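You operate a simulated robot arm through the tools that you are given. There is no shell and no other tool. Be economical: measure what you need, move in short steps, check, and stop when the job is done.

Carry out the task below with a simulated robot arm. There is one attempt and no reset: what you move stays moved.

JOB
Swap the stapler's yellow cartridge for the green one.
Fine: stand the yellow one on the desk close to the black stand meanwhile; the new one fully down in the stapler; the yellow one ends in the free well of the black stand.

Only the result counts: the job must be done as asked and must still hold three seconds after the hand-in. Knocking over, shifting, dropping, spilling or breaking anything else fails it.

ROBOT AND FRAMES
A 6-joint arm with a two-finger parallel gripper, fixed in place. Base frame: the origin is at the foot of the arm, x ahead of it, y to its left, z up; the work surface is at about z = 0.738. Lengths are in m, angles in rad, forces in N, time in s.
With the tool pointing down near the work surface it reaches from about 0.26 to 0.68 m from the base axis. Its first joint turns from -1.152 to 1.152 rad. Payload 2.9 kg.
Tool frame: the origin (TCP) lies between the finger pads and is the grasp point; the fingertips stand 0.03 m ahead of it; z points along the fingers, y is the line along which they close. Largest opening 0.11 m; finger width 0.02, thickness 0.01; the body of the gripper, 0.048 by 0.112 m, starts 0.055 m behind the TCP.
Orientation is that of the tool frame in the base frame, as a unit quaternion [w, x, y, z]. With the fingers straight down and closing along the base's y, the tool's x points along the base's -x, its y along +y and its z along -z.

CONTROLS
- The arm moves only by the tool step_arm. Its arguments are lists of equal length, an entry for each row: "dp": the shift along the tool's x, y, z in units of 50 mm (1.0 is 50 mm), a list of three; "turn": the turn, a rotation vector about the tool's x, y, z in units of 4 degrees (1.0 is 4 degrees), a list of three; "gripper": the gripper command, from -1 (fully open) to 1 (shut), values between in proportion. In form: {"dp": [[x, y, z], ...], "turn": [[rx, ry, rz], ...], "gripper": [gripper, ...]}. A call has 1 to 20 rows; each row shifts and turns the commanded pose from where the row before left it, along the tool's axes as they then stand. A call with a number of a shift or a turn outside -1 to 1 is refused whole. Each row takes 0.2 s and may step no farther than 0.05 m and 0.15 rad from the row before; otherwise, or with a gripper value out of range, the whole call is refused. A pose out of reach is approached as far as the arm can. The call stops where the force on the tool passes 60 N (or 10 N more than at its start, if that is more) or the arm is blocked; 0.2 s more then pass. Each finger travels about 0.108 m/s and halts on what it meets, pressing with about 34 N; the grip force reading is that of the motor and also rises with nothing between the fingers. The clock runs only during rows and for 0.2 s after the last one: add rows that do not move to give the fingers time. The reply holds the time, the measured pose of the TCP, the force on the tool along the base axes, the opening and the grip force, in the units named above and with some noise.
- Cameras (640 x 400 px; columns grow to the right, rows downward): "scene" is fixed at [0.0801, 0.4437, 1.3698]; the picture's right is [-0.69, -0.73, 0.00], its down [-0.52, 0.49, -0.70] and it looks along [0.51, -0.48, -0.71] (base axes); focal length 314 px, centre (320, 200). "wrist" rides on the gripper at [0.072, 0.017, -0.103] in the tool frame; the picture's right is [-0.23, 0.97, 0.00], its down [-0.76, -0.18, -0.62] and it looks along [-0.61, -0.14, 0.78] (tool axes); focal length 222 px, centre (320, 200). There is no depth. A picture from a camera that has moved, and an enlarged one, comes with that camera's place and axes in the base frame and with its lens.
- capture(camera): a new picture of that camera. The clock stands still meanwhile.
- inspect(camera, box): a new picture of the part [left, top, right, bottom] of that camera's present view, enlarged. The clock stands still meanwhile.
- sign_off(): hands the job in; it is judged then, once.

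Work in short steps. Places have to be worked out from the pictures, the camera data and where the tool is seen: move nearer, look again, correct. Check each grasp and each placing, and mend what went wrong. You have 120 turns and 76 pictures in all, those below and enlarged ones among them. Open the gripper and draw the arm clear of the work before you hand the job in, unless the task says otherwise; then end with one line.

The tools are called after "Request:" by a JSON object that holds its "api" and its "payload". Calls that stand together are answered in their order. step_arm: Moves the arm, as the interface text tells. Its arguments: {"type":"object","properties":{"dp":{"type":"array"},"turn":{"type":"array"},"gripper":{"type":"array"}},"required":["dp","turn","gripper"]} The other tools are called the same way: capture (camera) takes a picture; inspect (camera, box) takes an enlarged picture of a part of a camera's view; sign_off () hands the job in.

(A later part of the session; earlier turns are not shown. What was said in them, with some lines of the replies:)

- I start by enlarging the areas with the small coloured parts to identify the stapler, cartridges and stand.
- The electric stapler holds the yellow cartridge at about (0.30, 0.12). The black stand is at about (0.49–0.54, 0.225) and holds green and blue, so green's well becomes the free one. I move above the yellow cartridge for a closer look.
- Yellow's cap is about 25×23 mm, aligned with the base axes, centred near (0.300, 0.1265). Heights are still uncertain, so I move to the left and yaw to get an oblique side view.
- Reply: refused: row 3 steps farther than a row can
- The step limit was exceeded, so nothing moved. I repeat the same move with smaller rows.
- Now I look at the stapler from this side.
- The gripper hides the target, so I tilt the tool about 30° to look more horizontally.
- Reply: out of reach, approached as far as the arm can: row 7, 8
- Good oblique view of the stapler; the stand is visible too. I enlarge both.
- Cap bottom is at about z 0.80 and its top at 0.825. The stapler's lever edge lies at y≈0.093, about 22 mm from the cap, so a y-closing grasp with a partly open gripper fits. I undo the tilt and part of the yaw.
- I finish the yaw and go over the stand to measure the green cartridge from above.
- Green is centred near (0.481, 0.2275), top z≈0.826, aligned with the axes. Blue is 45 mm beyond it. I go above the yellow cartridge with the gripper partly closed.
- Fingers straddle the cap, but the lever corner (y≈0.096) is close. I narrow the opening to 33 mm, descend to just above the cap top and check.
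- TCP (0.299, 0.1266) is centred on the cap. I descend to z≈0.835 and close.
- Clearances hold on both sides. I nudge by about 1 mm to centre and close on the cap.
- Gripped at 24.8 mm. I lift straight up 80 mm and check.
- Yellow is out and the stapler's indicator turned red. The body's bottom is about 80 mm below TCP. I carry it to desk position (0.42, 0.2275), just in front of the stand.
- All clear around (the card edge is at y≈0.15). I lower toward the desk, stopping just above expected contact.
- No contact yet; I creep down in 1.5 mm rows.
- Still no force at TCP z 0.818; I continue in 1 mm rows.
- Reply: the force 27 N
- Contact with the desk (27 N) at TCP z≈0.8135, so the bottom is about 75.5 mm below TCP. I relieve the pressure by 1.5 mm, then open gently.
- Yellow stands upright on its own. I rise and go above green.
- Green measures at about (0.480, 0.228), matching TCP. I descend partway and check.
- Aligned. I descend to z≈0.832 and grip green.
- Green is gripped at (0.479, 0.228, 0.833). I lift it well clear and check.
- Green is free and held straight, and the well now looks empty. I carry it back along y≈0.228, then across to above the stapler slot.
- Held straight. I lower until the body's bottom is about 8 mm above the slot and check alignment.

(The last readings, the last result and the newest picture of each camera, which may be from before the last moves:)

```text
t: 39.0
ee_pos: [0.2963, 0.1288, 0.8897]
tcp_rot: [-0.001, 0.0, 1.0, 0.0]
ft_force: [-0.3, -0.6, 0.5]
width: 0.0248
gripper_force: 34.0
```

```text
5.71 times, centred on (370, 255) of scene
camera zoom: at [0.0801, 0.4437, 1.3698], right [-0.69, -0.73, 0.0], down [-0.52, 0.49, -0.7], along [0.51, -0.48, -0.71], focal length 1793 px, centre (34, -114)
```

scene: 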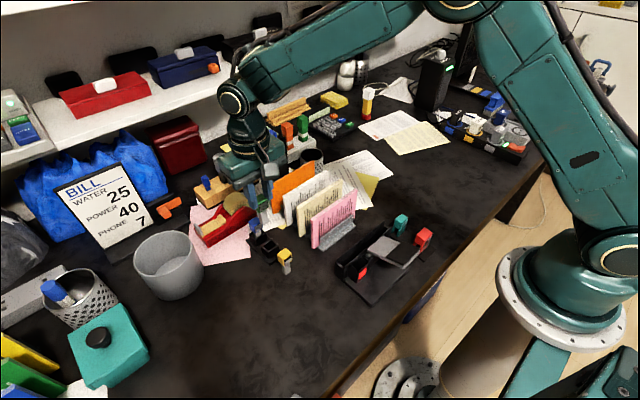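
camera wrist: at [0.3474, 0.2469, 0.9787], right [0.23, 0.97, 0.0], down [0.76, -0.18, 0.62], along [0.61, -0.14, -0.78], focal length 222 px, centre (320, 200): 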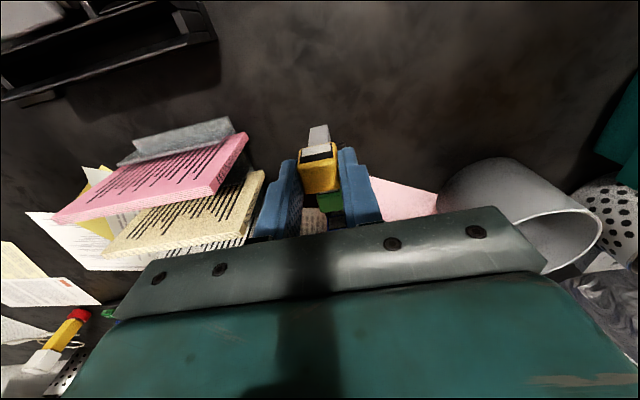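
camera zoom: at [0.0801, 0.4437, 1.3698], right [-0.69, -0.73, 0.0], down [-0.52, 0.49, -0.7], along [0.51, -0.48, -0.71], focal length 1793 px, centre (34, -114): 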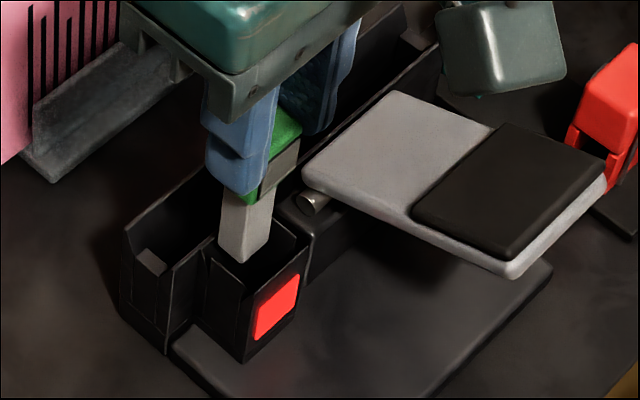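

Slot centre is about y=0.128 and x matches roughly. I enlarge the scene more to see the rim against the body corner.

Request:
{"api": "inspect", "payload": {"camera": "scene", "box": [350, 235, 390, 275]}}

Request:
{"api": "inspect", "payload": {"camera": "wrist", "box": [290, 85, 350, 135]}}

```text
10.00 times, centred on (370, 255) of scene
camera zoom: at [0.0801, 0.4437, 1.3698], right [-0.69, -0.73, 0.0], down [-0.52, 0.49, -0.7], along [0.51, -0.48, -0.71], focal length 3137 px, centre (-180, -350)
```

zoom: 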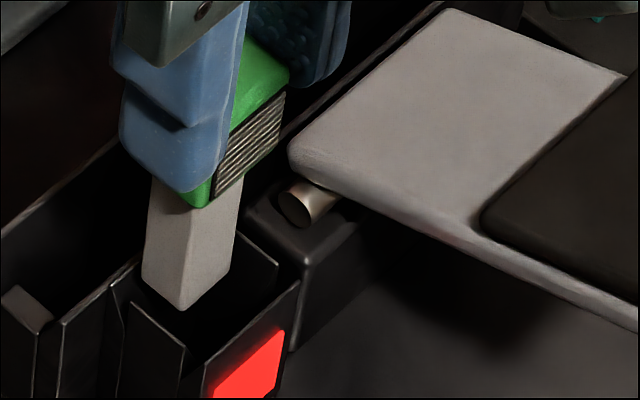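

```text
8.00 times, centred on (320, 110) of wrist
camera zoom: at [0.2238, 0.1456, 0.9919], right [0.23, 0.97, 0.0], down [0.76, -0.18, 0.62], along [0.61, -0.14, -0.78], focal length 1777 px, centre (320, 920)
```

zoom: 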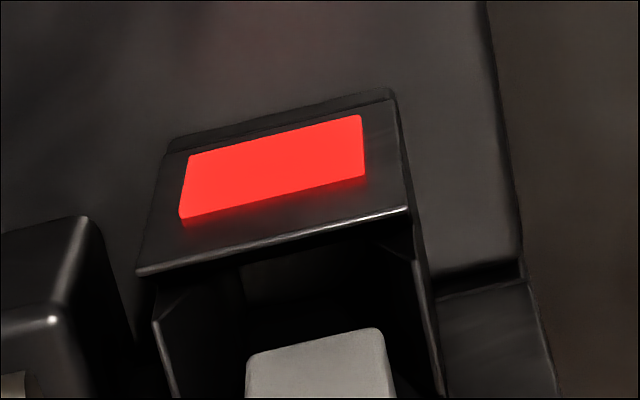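

The opening is visibly wider than the body, with the body slightly to +y. I shift −1.5 mm in y and lower in small rows, watching the force.

Request:
{"api": "step_arm", "payload": {"dp": [[0, -0.03, 0], [0, 0, 0.1], [0, 0, 0.1], [0, 0, 0.1], [0, 0, 0.1], [0, 0, 0]], "turn": [[0, 0, 0], [0, 0, 0], [0, 0, 0], [0, 0, 0], [0, 0, 0], [0, 0, 0]], "gripper": [1, 1, 1, 1, 1, 1]}}

Request:
{"api": "inspect", "payload": {"camera": "scene", "box": [350, 235, 390, 275]}}

```text
t: 40.4
ee_pos: [0.2941, 0.1251, 0.8682]
tcp_rot: [-0.003, 0.0, 1.0, -0.001]
ft_force: [-14.1, -1.3, 0.5]
width: 0.0252
gripper_force: 33.8
```

```text
10.00 times, centred on (370, 255) of scene
camera zoom: at [0.0798, 0.4437, 1.3698], right [-0.69, -0.73, 0.0], down [-0.52, 0.49, -0.7], along [0.51, -0.48, -0.71], focal length 3137 px, centre (-180, -350)
```

zoom: 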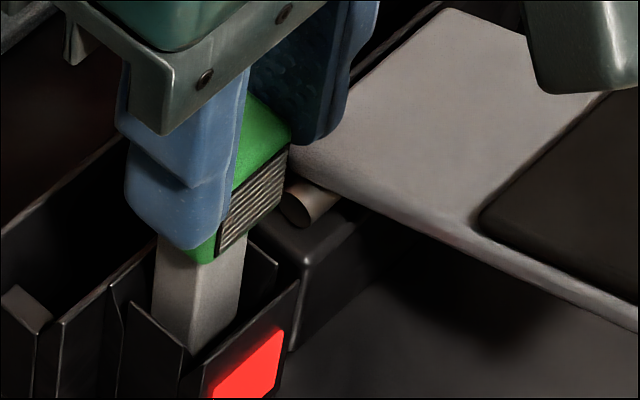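

The body is in the slot, but a −14 N x-force shows it pressing on the +x wall. I shift the command 2 mm toward −x and re-read.

Request:
{"api": "step_arm", "payload": {"dp": [[0.03, 0, 0], [0.01, 0, 0], [0, 0, 0]], "turn": [[0, 0, 0], [0, 0, 0], [0, 0, 0]], "gripper": [1, 1, 1]}}

```text
t: 41.2
ee_pos: [0.2955, 0.1246, 0.8688]
tcp_rot: [0.001, 0.0, 1.0, 0.0]
ft_force: [-9.2, -1.3, -2.3]
width: 0.0248
gripper_force: 34.3
```

Force fell to −9 N. I look closer from the wrist before moving more.

Request:
{"api": "inspect", "payload": {"camera": "wrist", "box": [260, 70, 380, 190]}}

Request:
{"api": "inspect", "payload": {"camera": "scene", "box": [330, 210, 430, 290]}}

```text
3.33 times, centred on (320, 130) of wrist
camera zoom: at [0.2222, 0.1436, 0.9725], right [0.23, 0.97, 0.0], down [0.76, -0.18, 0.62], along [0.61, -0.14, -0.78], focal length 740 px, centre (320, 433)
```

zoom: 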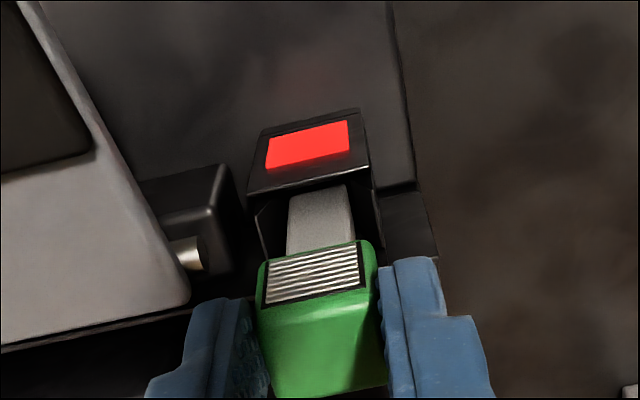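

```text
5.00 times, centred on (380, 250) of scene
camera zoom: at [0.08, 0.4437, 1.3698], right [-0.69, -0.73, 0.0], down [-0.52, 0.49, -0.7], along [0.51, -0.48, -0.71], focal length 1569 px, centre (20, -50)
```

zoom: 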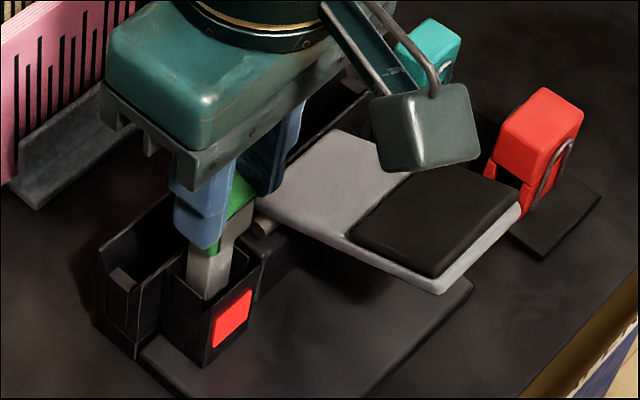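

Request:
{"api": "step_arm", "payload": {"dp": [[0.03, 0, 0], [0, 0, 0], [0, 0, 0]], "turn": [[0, 0, 0], [0, 0, 0], [0, 0, 0]], "gripper": [1, 1, 1]}}

```text
t: 42.0
ee_pos: [0.295, 0.1246, 0.8701]
tcp_rot: [0.002, 0.0, 1.0, 0.0]
ft_force: [-0.6, 0.1, -0.5]
width: 0.0246
gripper_force: 34.4
```

Force is gone. I continue down in small rows.

Request:
{"api": "step_arm", "payload": {"dp": [[0, 0, 0.06], [0, 0, 0.06], [0, 0, 0.06], [0, 0, 0]], "turn": [[0, 0, 0], [0, 0, 0], [0, 0, 0], [0, 0, 0]], "gripper": [1, 1, 1, 1]}}

```text
t: 43.0
ee_pos: [0.2926, 0.126, 0.8598]
tcp_rot: [0.0, 0.001, 1.0, 0.0]
ft_force: [1.4, 0.2, 0.2]
width: 0.0248
gripper_force: 34.1
```

Forces remain small at z 0.860. I continue.

Request:
{"api": "step_arm", "payload": {"dp": [[0, 0, 0.06], [0, 0, 0.06], [0, 0, 0.06], [0, 0, 0]], "turn": [[0, 0, 0], [0, 0, 0], [0, 0, 0], [0, 0, 0]], "gripper": [1, 1, 1, 1]}}

Request:
{"api": "inspect", "payload": {"camera": "scene", "box": [350, 235, 390, 275]}}

```text
t: 44.0
ee_pos: [0.2926, 0.1258, 0.8514]
tcp_rot: [0.0, 0.0, 1.0, -0.001]
ft_force: [0.5, 0.6, -0.3]
width: 0.0249
gripper_force: 34.3
```

```text
10.00 times, centred on (370, 255) of scene
camera zoom: at [0.0801, 0.4437, 1.3698], right [-0.69, -0.73, 0.0], down [-0.52, 0.49, -0.7], along [0.51, -0.48, -0.71], focal length 3137 px, centre (-180, -350)
```

zoom: 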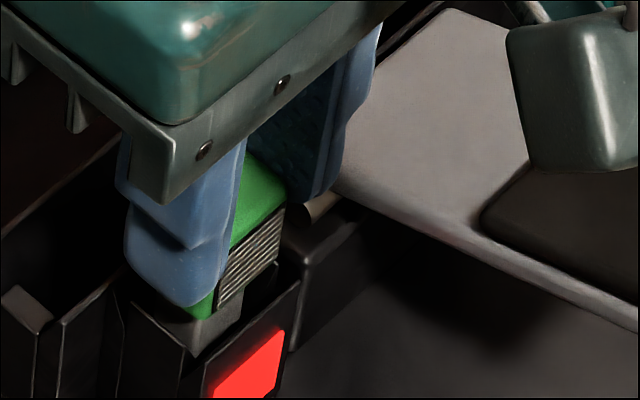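

Sliding freely with about 15 mm to go. I continue.

Request:
{"api": "step_arm", "payload": {"dp": [[0, 0, 0.06], [0, 0, 0.06], [0, 0, 0.06], [0, 0, 0]], "turn": [[0, 0, 0], [0, 0, 0], [0, 0, 0], [0, 0, 0]], "gripper": [1, 1, 1, 1]}}

```text
t: 45.0
ee_pos: [0.2941, 0.1246, 0.8421]
tcp_rot: [0.001, 0.0, 1.0, 0.001]
ft_force: [-2.1, -0.2, 26.3]
width: 0.0248
gripper_force: 34.0
```

Upward 26 N at z≈0.842, a few mm above the expected seat. I check the indicator and cap.

Request:
{"api": "inspect", "payload": {"camera": "scene", "box": [350, 235, 390, 275]}}

Request:
{"api": "inspect", "payload": {"camera": "wrist", "box": [270, 70, 370, 190]}}

```text
10.00 times, centred on (370, 255) of scene
camera zoom: at [0.0798, 0.4436, 1.3698], right [-0.69, -0.73, 0.0], down [-0.52, 0.49, -0.7], along [0.51, -0.48, -0.71], focal length 3137 px, centre (-180, -350)
```

zoom: 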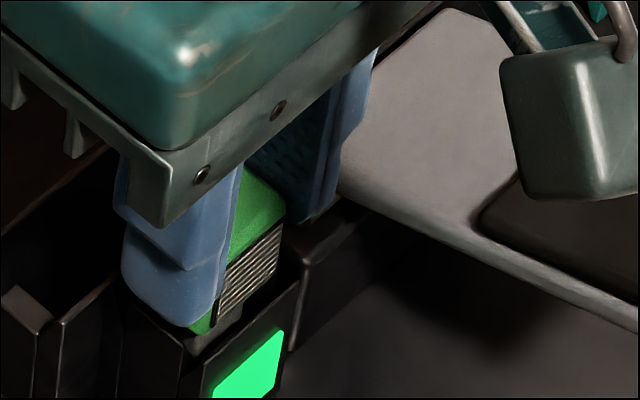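

```text
3.33 times, centred on (320, 130) of wrist
camera zoom: at [0.2206, 0.1432, 0.9452], right [0.23, 0.97, 0.0], down [0.76, -0.18, 0.62], along [0.61, -0.14, -0.78], focal length 740 px, centre (320, 433)
```

zoom: 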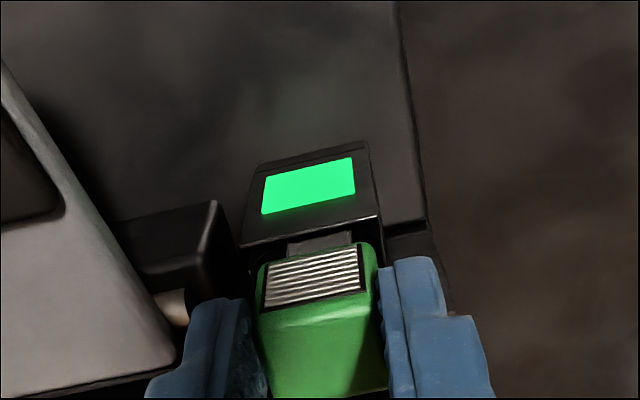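

The indicator is green again, but the cap looks several mm higher than yellow's was. I relieve the pressure, release slightly so it can settle, and compare.

Request:
{"api": "step_arm", "payload": {"dp": [[0, 0, -0.03], [0, 0, 0], [0, 0, 0], [0, 0, 0], [0, 0, 0]], "turn": [[0, 0, 0], [0, 0, 0], [0, 0, 0], [0, 0, 0], [0, 0, 0]], "gripper": [1, 1, 0.5, 0.42, 0.42]}}

Request:
{"api": "inspect", "payload": {"camera": "scene", "box": [350, 235, 390, 275]}}

Request:
{"api": "inspect", "payload": {"camera": "wrist", "box": [270, 70, 370, 190]}}

```text
t: 46.2
ee_pos: [0.2926, 0.1251, 0.844]
tcp_rot: [0.0, 0.0, 1.0, 0.0]
ft_force: [-1.0, 0.2, -0.5]
width: 0.0319
gripper_force: 0.0
```

```text
10.00 times, centred on (370, 255) of scene
camera zoom: at [0.0801, 0.4437, 1.3698], right [-0.69, -0.73, 0.0], down [-0.52, 0.49, -0.7], along [0.51, -0.48, -0.71], focal length 3137 px, centre (-180, -350)
```

zoom: 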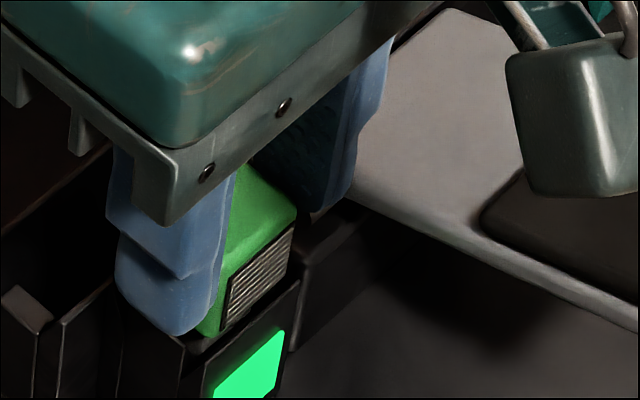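

```text
3.33 times, centred on (320, 130) of wrist
camera zoom: at [0.22, 0.143, 0.9465], right [0.23, 0.97, 0.0], down [0.76, -0.18, 0.62], along [0.61, -0.14, -0.78], focal length 740 px, centre (320, 433)
```

zoom: 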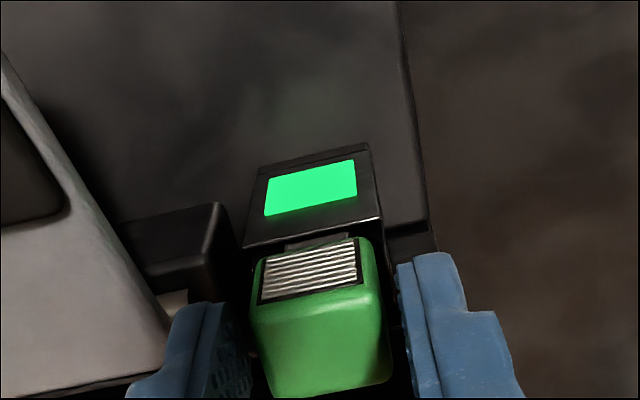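

It settled lower upon release. I rise clear and compare with the original picture of yellow seated.

Request:
{"api": "step_arm", "payload": {"dp": [[0, 0, -0.2], [0, 0, -0.4], [0, 0, -0.4], [0, 0, -0.4], [0, 0, 0]], "turn": [[0, 0, 0], [0, 0, 0], [0, 0, 0], [0, 0, 0], [0, 0, 0]], "gripper": [0.42, 0.42, 0.42, 0.42, 0.42]}}

Request:
{"api": "inspect", "payload": {"camera": "scene", "box": [310, 190, 430, 300]}}

Request:
{"api": "inspect", "payload": {"camera": "wrist", "box": [220, 40, 420, 200]}}

```text
t: 47.4
ee_pos: [0.2922, 0.1247, 0.9139]
tcp_rot: [-0.001, 0.001, 1.0, 0.0]
ft_force: [1.0, 0.2, 0.1]
width: 0.0317
gripper_force: 0.2
```

```text
3.64 times, centred on (370, 245) of scene
camera zoom: at [0.0801, 0.4437, 1.3698], right [-0.69, -0.73, 0.0], down [-0.52, 0.49, -0.7], along [0.51, -0.48, -0.71], focal length 1141 px, centre (138, 36)
```

zoom: 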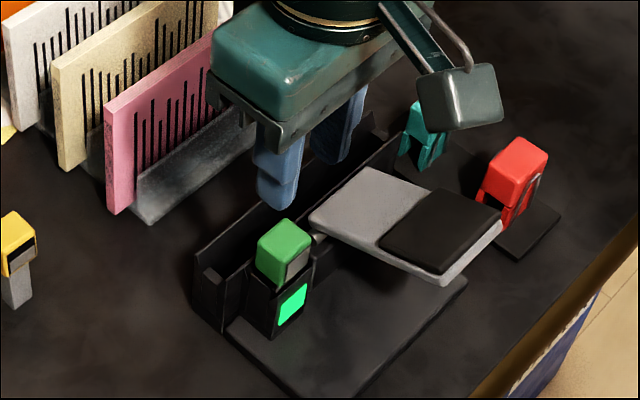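

```text
2.50 times, centred on (320, 120) of wrist
camera zoom: at [0.2197, 0.1423, 1.017], right [0.23, 0.97, 0.0], down [0.76, -0.18, 0.62], along [0.61, -0.14, -0.78], focal length 555 px, centre (320, 400)
```

zoom: 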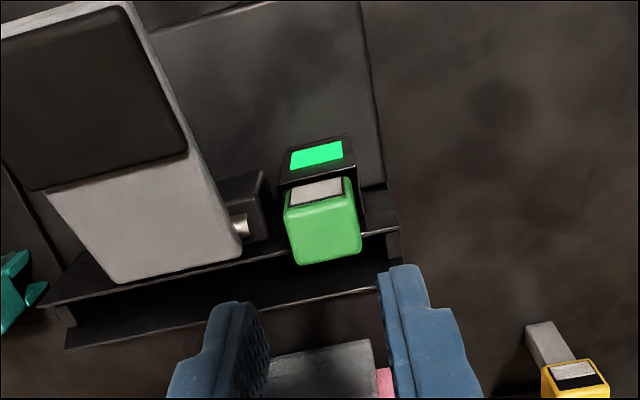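

Green's cap now appears at yellow's original height and position (within about 2 px), and the indicator is green. To be sure it is fully down, I press lightly on its top with closed fingers.

Request:
{"api": "step_arm", "payload": {"dp": [[-0.06, 0.04, 0], [0, 0, 0.3], [0, 0, 0.3], [0, 0, 0.2], [0, 0, 0.1], [0, 0, 0]], "turn": [[0, 0, 0], [0, 0, 0], [0, 0, 0], [0, 0, 0], [0, 0, 0], [0, 0, 0]], "gripper": [1, 1, 1, 1, 1, 1]}}

Request:
{"api": "step_arm", "payload": {"dp": [[0, 0, 0.03], [0, 0, 0.03], [0, 0, 0.03], [0, 0, 0]], "turn": [[0, 0, 0], [0, 0, 0], [0, 0, 0], [0, 0, 0]], "gripper": [1, 1, 1, 1]}}

```text
t: 48.8
ee_pos: [0.2956, 0.1269, 0.8678]
tcp_rot: [0.001, 0.0, 1.0, 0.0]
ft_force: [0.2, -0.7, -0.5]
width: 0.0
gripper_force: 33.8
```

```text
t: 49.8
ee_pos: [0.2967, 0.1281, 0.8638]
tcp_rot: [0.001, 0.0, 1.0, 0.0]
ft_force: [-0.5, 0.9, 0.9]
width: 0.0
gripper_force: 33.5
```

No contact yet at z 0.864; I keep creeping.

Request:
{"api": "step_arm", "payload": {"dp": [[0, 0, 0.03], [0, 0, 0.03], [0, 0, 0.03], [0, 0, 0]], "turn": [[0, 0, 0], [0, 0, 0], [0, 0, 0], [0, 0, 0]], "gripper": [1, 1, 1, 1]}}

```text
t: 50.8
ee_pos: [0.2969, 0.1292, 0.8607]
tcp_rot: [0.0, 0.0, 1.0, -0.001]
ft_force: [0.3, -0.1, 0.4]
width: 0.0
gripper_force: 33.5
```

Request:
{"api": "step_arm", "payload": {"dp": [[0, 0, 0.03], [0, 0, 0.03], [0, 0, 0.03], [0, 0, 0]], "turn": [[0, 0, 0], [0, 0, 0], [0, 0, 0], [0, 0, 0]], "gripper": [1, 1, 1, 1]}}

```text
t: 51.8
ee_pos: [0.2946, 0.1288, 0.8551]
tcp_rot: [0.0, 0.0, 1.0, 0.0]
ft_force: [0.1, -0.4, 0.9]
width: 0.0001
gripper_force: 33.6
```

Tips are at about 0.825 and still free; I continue in 1 mm rows.

Request:
{"api": "step_arm", "payload": {"dp": [[0, 0, 0.02], [0, 0, 0.02], [0, 0, 0.02], [0, 0, 0]], "turn": [[0, 0, 0], [0, 0, 0], [0, 0, 0], [0, 0, 0]], "gripper": [1, 1, 1, 1]}}

```text
t: 52.8
ee_pos: [0.2954, 0.1293, 0.8543]
tcp_rot: [0.001, 0.001, 1.0, 0.001]
ft_force: [-2.2, 0.2, 31.0]
width: 0.0
gripper_force: 33.9
```

Firm stop at a cap top of z≈0.824 with 31 N: green is fully seated. I retract and go over the yellow cartridge.

Request:
{"api": "step_arm", "payload": {"dp": [[0, 0, -0.2], [0, 0, -0.5], [0, 0, -0.5], [0, 0.5, 0], [0, 0.5, 0], [0, 0.5, 0], [0, 0.5, 0], [-0.5, 0, 0], [-0.5, 0, 0], [-0.5, 0, 0], [-0.5, 0, 0], [-0.5, 0, 0], [0, 0, 0.3], [0, 0, 0]], "turn": [[0, 0, 0], [0, 0, 0], [0, 0, 0], [0, 0, 0], [0, 0, 0], [0, 0, 0], [0, 0, 0], [0, 0, 0], [0, 0, 0], [0, 0, 0], [0, 0, 0], [0, 0, 0], [0, 0, 0], [0, 0, 0]], "gripper": [1, 1, 1, 1, 0.5, 0.2, 0.2, 0.2, 0.2, 0.2, 0.2, 0.2, 0.2, 0.2]}}

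Request:
{"api": "inspect", "payload": {"camera": "wrist", "box": [220, 40, 420, 200]}}

Request:
{"api": "inspect", "payload": {"camera": "scene", "box": [310, 190, 430, 300]}}

```text
t: 55.8
ee_pos: [0.4217, 0.2282, 0.8978]
tcp_rot: [0.0, 0.0, 1.0, 0.0]
ft_force: [-0.1, -0.3, 0.0]
width: 0.0439
gripper_force: 0.1
```

```text
2.50 times, centred on (320, 120) of wrist
camera zoom: at [0.3488, 0.2464, 1.0004], right [0.23, 0.97, 0.0], down [0.76, -0.18, 0.62], along [0.61, -0.14, -0.78], focal length 555 px, centre (320, 400)
```

zoom: 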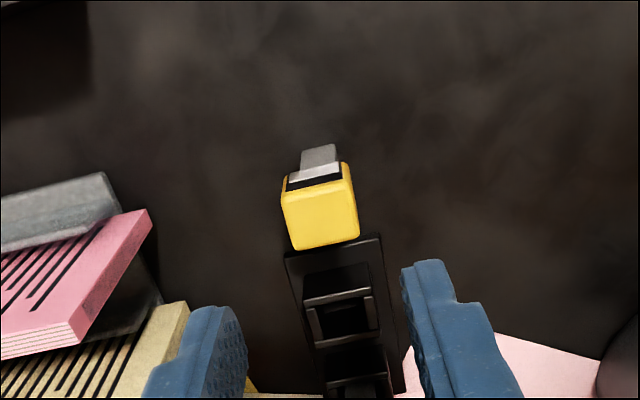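

```text
3.64 times, centred on (370, 245) of scene
camera zoom: at [0.0802, 0.4437, 1.3698], right [-0.69, -0.73, 0.0], down [-0.52, 0.49, -0.7], along [0.51, -0.48, -0.71], focal length 1141 px, centre (138, 36)
```

zoom: 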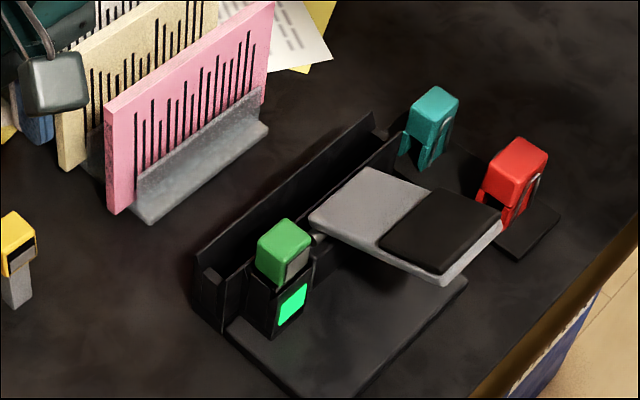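

Yellow stands where I left it. I descend around it.

Request:
{"api": "step_arm", "payload": {"dp": [[0.02, 0.01, 0.4], [0, 0, 0.4], [0, 0, 0.4], [0, 0, 0.3], [0, 0, 0.17], [0, 0, 0]], "turn": [[0, 0, 0], [0, 0, 0], [0, 0, 0], [0, 0, 0], [0, 0, 0], [0, 0, 0]], "gripper": [0.2, 0.2, 0.2, 0.2, 0.2, 0.2]}}

Request:
{"api": "inspect", "payload": {"camera": "wrist", "box": [220, 80, 420, 240]}}

```text
t: 57.2
ee_pos: [0.4205, 0.2276, 0.8145]
tcp_rot: [0.0, 0.0, 1.0, 0.001]
ft_force: [-0.6, 0.0, -0.6]
width: 0.044
gripper_force: 0.0
```

```text
2.50 times, centred on (320, 160) of wrist
camera zoom: at [0.3467, 0.246, 0.9173], right [0.23, 0.97, 0.0], down [0.76, -0.18, 0.62], along [0.61, -0.14, -0.78], focal length 555 px, centre (320, 300)
```

zoom: 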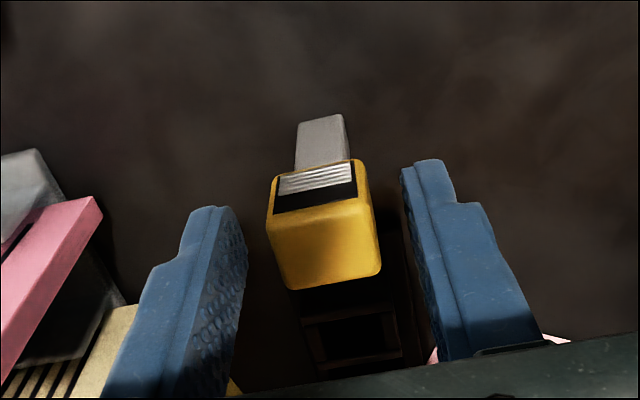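

Centred between the fingers. I close and lift.

Request:
{"api": "step_arm", "payload": {"dp": [[0, 0, 0], [0, 0, 0], [0, 0, 0], [0, 0, 0], [0, 0, -0.2], [0, 0, -0.4], [0, 0, -0.5], [0, 0, -0.5], [0, 0, -0.5], [0, 0, -0.2], [0, 0, 0]], "turn": [[0, 0, 0], [0, 0, 0], [0, 0, 0], [0, 0, 0], [0, 0, 0], [0, 0, 0], [0, 0, 0], [0, 0, 0], [0, 0, 0], [0, 0, 0], [0, 0, 0]], "gripper": [0.4, 0.55, 1, 1, 1, 1, 1, 1, 1, 1, 1]}}

Request:
{"api": "inspect", "payload": {"camera": "wrist", "box": [220, 40, 420, 240]}}

```text
t: 59.6
ee_pos: [0.4211, 0.2274, 0.9283]
tcp_rot: [0.0, 0.0, 1.0, 0.0]
ft_force: [-0.3, 0.0, 0.2]
width: 0.0246
gripper_force: 34.2
```

```text
2.00 times, centred on (320, 140) of wrist
camera zoom: at [0.3468, 0.2454, 1.0318], right [0.23, 0.97, 0.0], down [0.76, -0.18, 0.62], along [0.61, -0.14, -0.78], focal length 444 px, centre (320, 320)
```

zoom: 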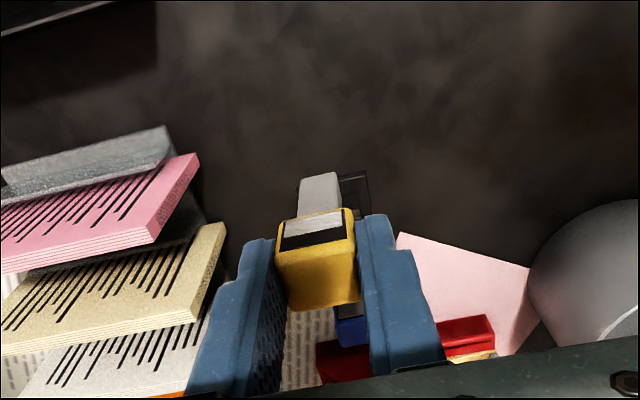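

Yellow is held. By comparison with green it sits about 3.5 mm further −x and 7 mm higher in the grip, so the target over the well is TCP x≈0.483. I move there and lower to just above the well.

Request:
{"api": "step_arm", "payload": {"dp": [[-0.4, 0, 0], [-0.4, 0, 0], [-0.44, 0, 0], [0, 0, 0.4], [0, 0, 0.4], [0, 0, 0.3], [0, 0, 0]], "turn": [[0, 0, 0], [0, 0, 0], [0, 0, 0], [0, 0, 0], [0, 0, 0], [0, 0, 0], [0, 0, 0]], "gripper": [1, 1, 1, 1, 1, 1, 1]}}

Request:
{"api": "inspect", "payload": {"camera": "wrist", "box": [270, 70, 370, 190]}}

Request:
{"api": "inspect", "payload": {"camera": "scene", "box": [240, 215, 300, 275]}}

```text
t: 61.2
ee_pos: [0.4835, 0.2274, 0.8728]
tcp_rot: [0.0, 0.0, 1.0, 0.0]
ft_force: [0.5, 0.2, -0.3]
width: 0.0247
gripper_force: 34.0
```

```text
3.33 times, centred on (320, 130) of wrist
camera zoom: at [0.4104, 0.2453, 0.9759], right [0.23, 0.97, 0.0], down [0.76, -0.18, 0.62], along [0.61, -0.14, -0.78], focal length 740 px, centre (320, 433)
```

zoom: 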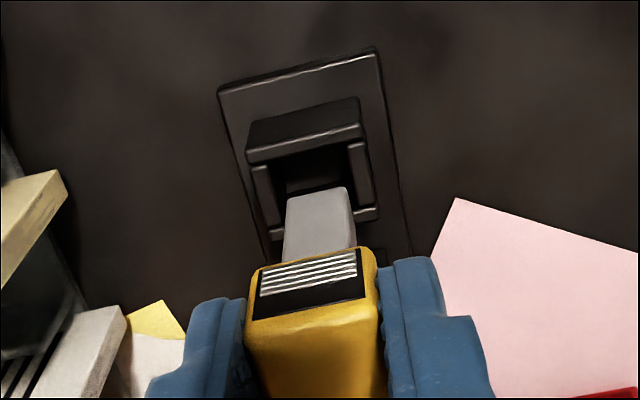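

```text
6.67 times, centred on (270, 245) of scene
camera zoom: at [0.0802, 0.4437, 1.3698], right [-0.69, -0.73, 0.0], down [-0.52, 0.49, -0.7], along [0.51, -0.48, -0.71], focal length 2092 px, centre (653, -100)
```

zoom: 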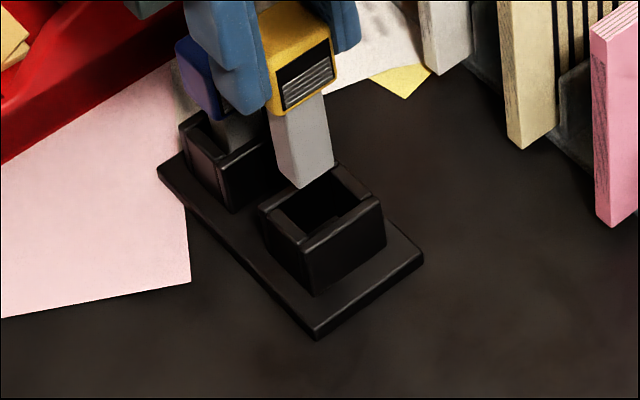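

Both views show y aligned but the body about 2.5 mm too far +x relative to the well. I correct and lower 10 mm.

Request:
{"api": "step_arm", "payload": {"dp": [[0.05, -0.01, 0], [0, 0, 0.1], [0, 0, 0.1], [0, 0, 0]], "turn": [[0, 0, 0], [0, 0, 0], [0, 0, 0], [0, 0, 0]], "gripper": [1, 1, 1, 1]}}

Request:
{"api": "inspect", "payload": {"camera": "wrist", "box": [280, 80, 360, 160]}}

Request:
{"api": "inspect", "payload": {"camera": "scene", "box": [250, 225, 290, 265]}}

```text
t: 62.2
ee_pos: [0.4796, 0.2281, 0.8629]
tcp_rot: [0.0, -0.001, 1.0, 0.0]
ft_force: [-0.5, 0.2, -0.1]
width: 0.0249
gripper_force: 33.9
```

```text
5.00 times, centred on (320, 120) of wrist
camera zoom: at [0.4071, 0.2458, 0.9667], right [0.23, 0.97, 0.0], down [0.76, -0.18, 0.62], along [0.61, -0.14, -0.78], focal length 1111 px, centre (320, 600)
```

zoom: 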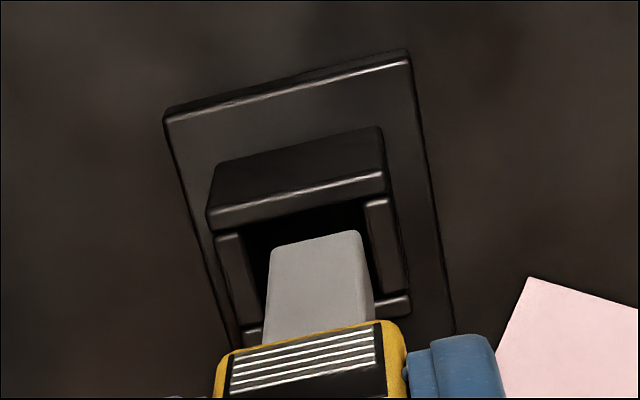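

```text
10.00 times, centred on (270, 245) of scene
camera zoom: at [0.0801, 0.4437, 1.3698], right [-0.69, -0.73, 0.0], down [-0.52, 0.49, -0.7], along [0.51, -0.48, -0.71], focal length 3137 px, centre (820, -250)
```

zoom: 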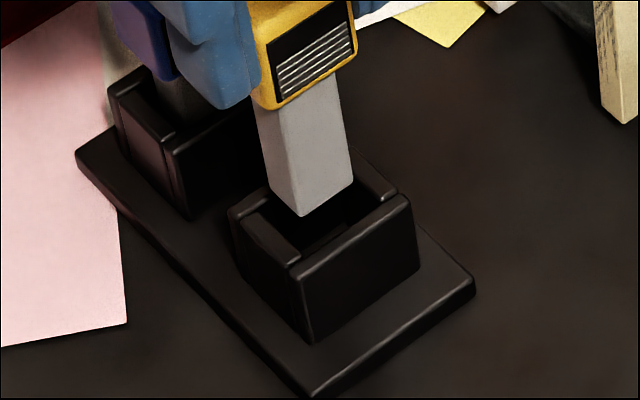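

Nearly there: the wrist view suggests about 1 mm toward −y. I correct and lower slowly.

Request:
{"api": "step_arm", "payload": {"dp": [[0, -0.016, 0], [0, 0, 0.06], [0, 0, 0.06], [0, 0, 0.06], [0, 0, 0.06], [0, 0, 0]], "turn": [[0, 0, 0], [0, 0, 0], [0, 0, 0], [0, 0, 0], [0, 0, 0], [0, 0, 0]], "gripper": [1, 1, 1, 1, 1, 1]}}

Request:
{"api": "inspect", "payload": {"camera": "scene", "box": [250, 225, 290, 265]}}

```text
t: 63.6
ee_pos: [0.4796, 0.2269, 0.8519]
tcp_rot: [0.0, 0.001, 1.0, 0.0]
ft_force: [0.0, -0.6, -1.1]
width: 0.0247
gripper_force: 34.0
```

```text
10.00 times, centred on (270, 245) of scene
camera zoom: at [0.0801, 0.4437, 1.3698], right [-0.69, -0.73, 0.0], down [-0.52, 0.49, -0.7], along [0.51, -0.48, -0.71], focal length 3137 px, centre (820, -250)
```

zoom: 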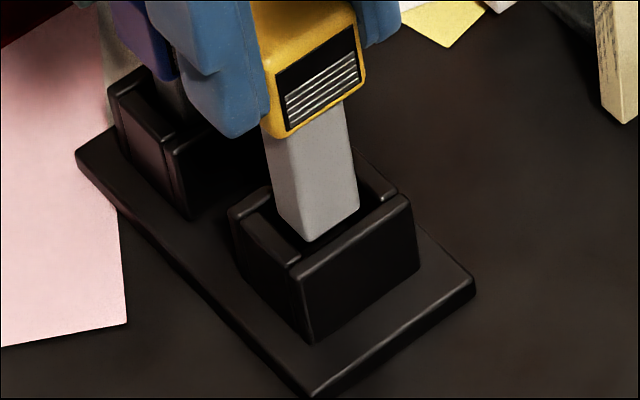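

The bottom is entering the opening with margins all round. I continue down.

Request:
{"api": "step_arm", "payload": {"dp": [[0, 0, 0.06], [0, 0, 0.06], [0, 0, 0.06], [0, 0, 0]], "turn": [[0, 0, 0], [0, 0, 0], [0, 0, 0], [0, 0, 0]], "gripper": [1, 1, 1, 1]}}

Request:
{"api": "inspect", "payload": {"camera": "wrist", "box": [280, 80, 360, 160]}}

```text
t: 64.6
ee_pos: [0.4794, 0.227, 0.8436]
tcp_rot: [0.002, 0.001, 1.0, -0.001]
ft_force: [2.2, -0.3, 0.0]
width: 0.0247
gripper_force: 34.6
```

```text
5.00 times, centred on (320, 120) of wrist
camera zoom: at [0.4076, 0.245, 0.9454], right [0.23, 0.97, 0.0], down [0.76, -0.18, 0.62], along [0.61, -0.14, -0.78], focal length 1111 px, centre (320, 600)
```

zoom: 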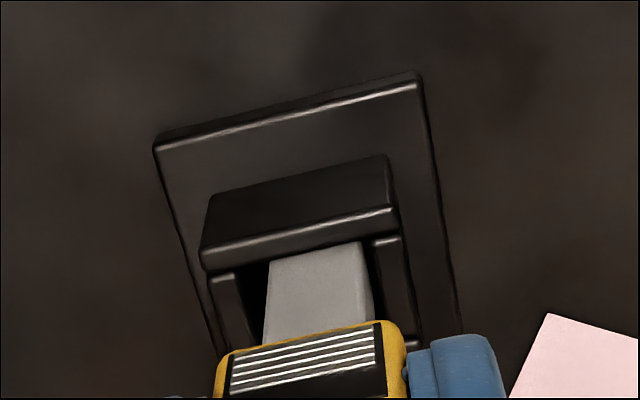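

It is inside the well with a slight x contact (+2 N). I nudge 0.7 mm to +x and 0.5 mm to −y and go on.

Request:
{"api": "step_arm", "payload": {"dp": [[-0.014, -0.01, 0], [0, 0, 0.06], [0, 0, 0.06], [0, 0, 0.06], [0, 0, 0]], "turn": [[0, 0, 0], [0, 0, 0], [0, 0, 0], [0, 0, 0], [0, 0, 0]], "gripper": [1, 1, 1, 1, 1]}}

```text
t: 65.8
ee_pos: [0.4797, 0.2276, 0.835]
tcp_rot: [0.0, 0.001, 1.0, 0.0]
ft_force: [0.8, -0.2, 0.2]
width: 0.0248
gripper_force: 33.9
```

Free; the expected seat is around z 0.826, so I go on in smaller rows.

Request:
{"api": "step_arm", "payload": {"dp": [[0, 0, 0.04], [0, 0, 0.04], [0, 0, 0.04], [0, 0, 0.02], [0, 0, 0]], "turn": [[0, 0, 0], [0, 0, 0], [0, 0, 0], [0, 0, 0], [0, 0, 0]], "gripper": [1, 1, 1, 1, 1]}}

```text
t: 67.0
ee_pos: [0.4807, 0.228, 0.8279]
tcp_rot: [0.0, -0.001, 1.0, 0.0]
ft_force: [-1.0, -1.1, -0.4]
width: 0.025
gripper_force: 33.8
```

Request:
{"api": "step_arm", "payload": {"dp": [[0, 0, 0.02], [0, 0, 0.02], [0, 0, 0.02], [0, 0, 0]], "turn": [[0, 0, 0], [0, 0, 0], [0, 0, 0], [0, 0, 0]], "gripper": [1, 1, 1, 1]}}

```text
t: 68.0
ee_pos: [0.4805, 0.2273, 0.824]
tcp_rot: [-0.001, 0.001, 1.0, 0.0]
ft_force: [0.1, -0.3, -0.1]
width: 0.0246
gripper_force: 34.2
```

Still no contact; I continue in 1 mm rows.

Request:
{"api": "step_arm", "payload": {"dp": [[0, 0, 0.02], [0, 0, 0.02], [0, 0, 0.02], [0, 0, 0]], "turn": [[0, 0, 0], [0, 0, 0], [0, 0, 0], [0, 0, 0]], "gripper": [1, 1, 1, 1]}}

Request:
{"api": "inspect", "payload": {"camera": "scene", "box": [240, 215, 300, 275]}}

```text
t: 69.0
ee_pos: [0.4805, 0.2261, 0.8212]
tcp_rot: [0.001, 0.0, 1.0, 0.0]
ft_force: [-3.9, -1.2, 16.1]
width: 0.0249
gripper_force: 33.9
```

```text
6.67 times, centred on (270, 245) of scene
camera zoom: at [0.0798, 0.4436, 1.3698], right [-0.69, -0.73, 0.0], down [-0.52, 0.49, -0.7], along [0.51, -0.48, -0.71], focal length 2092 px, centre (653, -100)
```

zoom: 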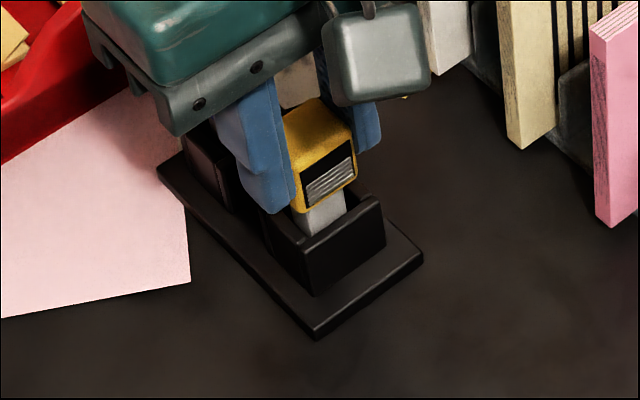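

Contact with the well floor (16 N). I relieve the pressure, release and rise slowly.

Request:
{"api": "step_arm", "payload": {"dp": [[0, 0, -0.02], [0, 0, 0], [0, 0, 0], [0, 0, 0], [0, 0, 0], [0, 0, -0.2], [0, 0, -0.4], [0, 0, -0.6], [0, 0, -0.6], [0, 0, 0]], "turn": [[0, 0, 0], [0, 0, 0], [0, 0, 0], [0, 0, 0], [0, 0, 0], [0, 0, 0], [0, 0, 0], [0, 0, 0], [0, 0, 0], [0, 0, 0]], "gripper": [1, 0.5, 0.4, 0.3, 0.2, 0.2, 0.2, 0.2, 0.2, 0.2]}}

Request:
{"api": "step_arm", "payload": {"dp": [[0, 0, -0.8], [0, 0.5, -0.5], [0.6, 0.5, 0], [0.6, 0.5, 0], [0, 0, 0]], "turn": [[0, 0, 0], [0, 0, 0], [0, 0, 0], [0, 0, 0], [0, 0, 0]], "gripper": [0.2, -0.3, -1, -1, -1]}}

Request:
{"api": "inspect", "payload": {"camera": "scene", "box": [210, 180, 310, 290]}}

Request:
{"api": "capture", "payload": {"camera": "scene"}}

```text
t: 71.2
ee_pos: [0.4796, 0.2275, 0.9117]
tcp_rot: [-0.001, 0.0, 1.0, 0.0]
ft_force: [-0.6, 0.5, 0.2]
width: 0.0442
gripper_force: 0.1
```

```text
t: 72.4
ee_pos: [0.4215, 0.3005, 0.9761]
tcp_rot: [0.0, 0.0, 1.0, 0.0]
ft_force: [0.6, -0.4, -0.1]
width: 0.1102
gripper_force: 0.0
```

```text
3.64 times, centred on (260, 235) of scene
camera zoom: at [0.0801, 0.4437, 1.3698], right [-0.69, -0.73, 0.0], down [-0.52, 0.49, -0.7], along [0.51, -0.48, -0.71], focal length 1141 px, centre (538, 73)
```

zoom: 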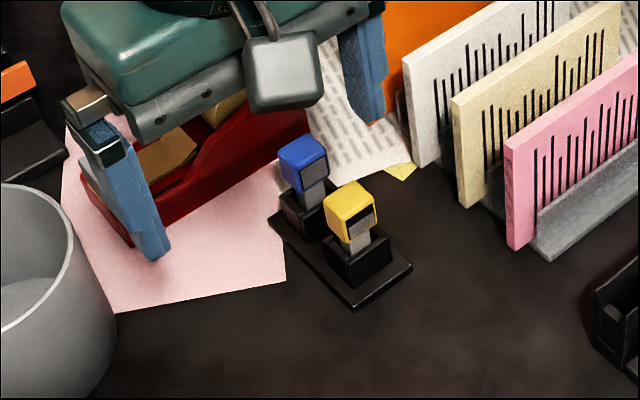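

```text
13 pictures are left
```

scene: 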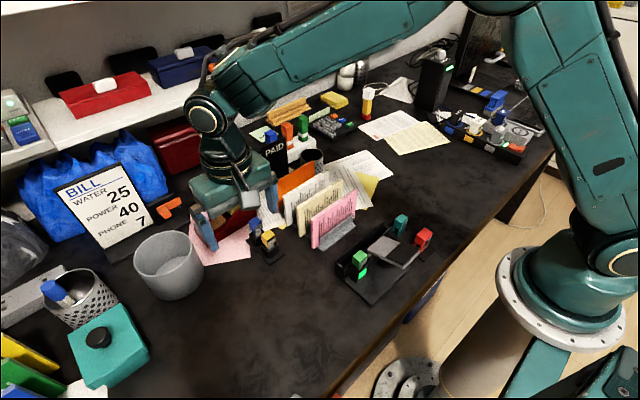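

Yellow stands in the freed well beside blue, the stapler shows a seated green cartridge with a green indicator, nothing else moved, and the open gripper is clear. I hand it in.

Request:
{"api": "sign_off", "payload": {}}

```text
The job is handed in.
```

The swap is done and handed in: the green cartridge is fully down in the stapler, and the yellow one is in the free well of the black stand.
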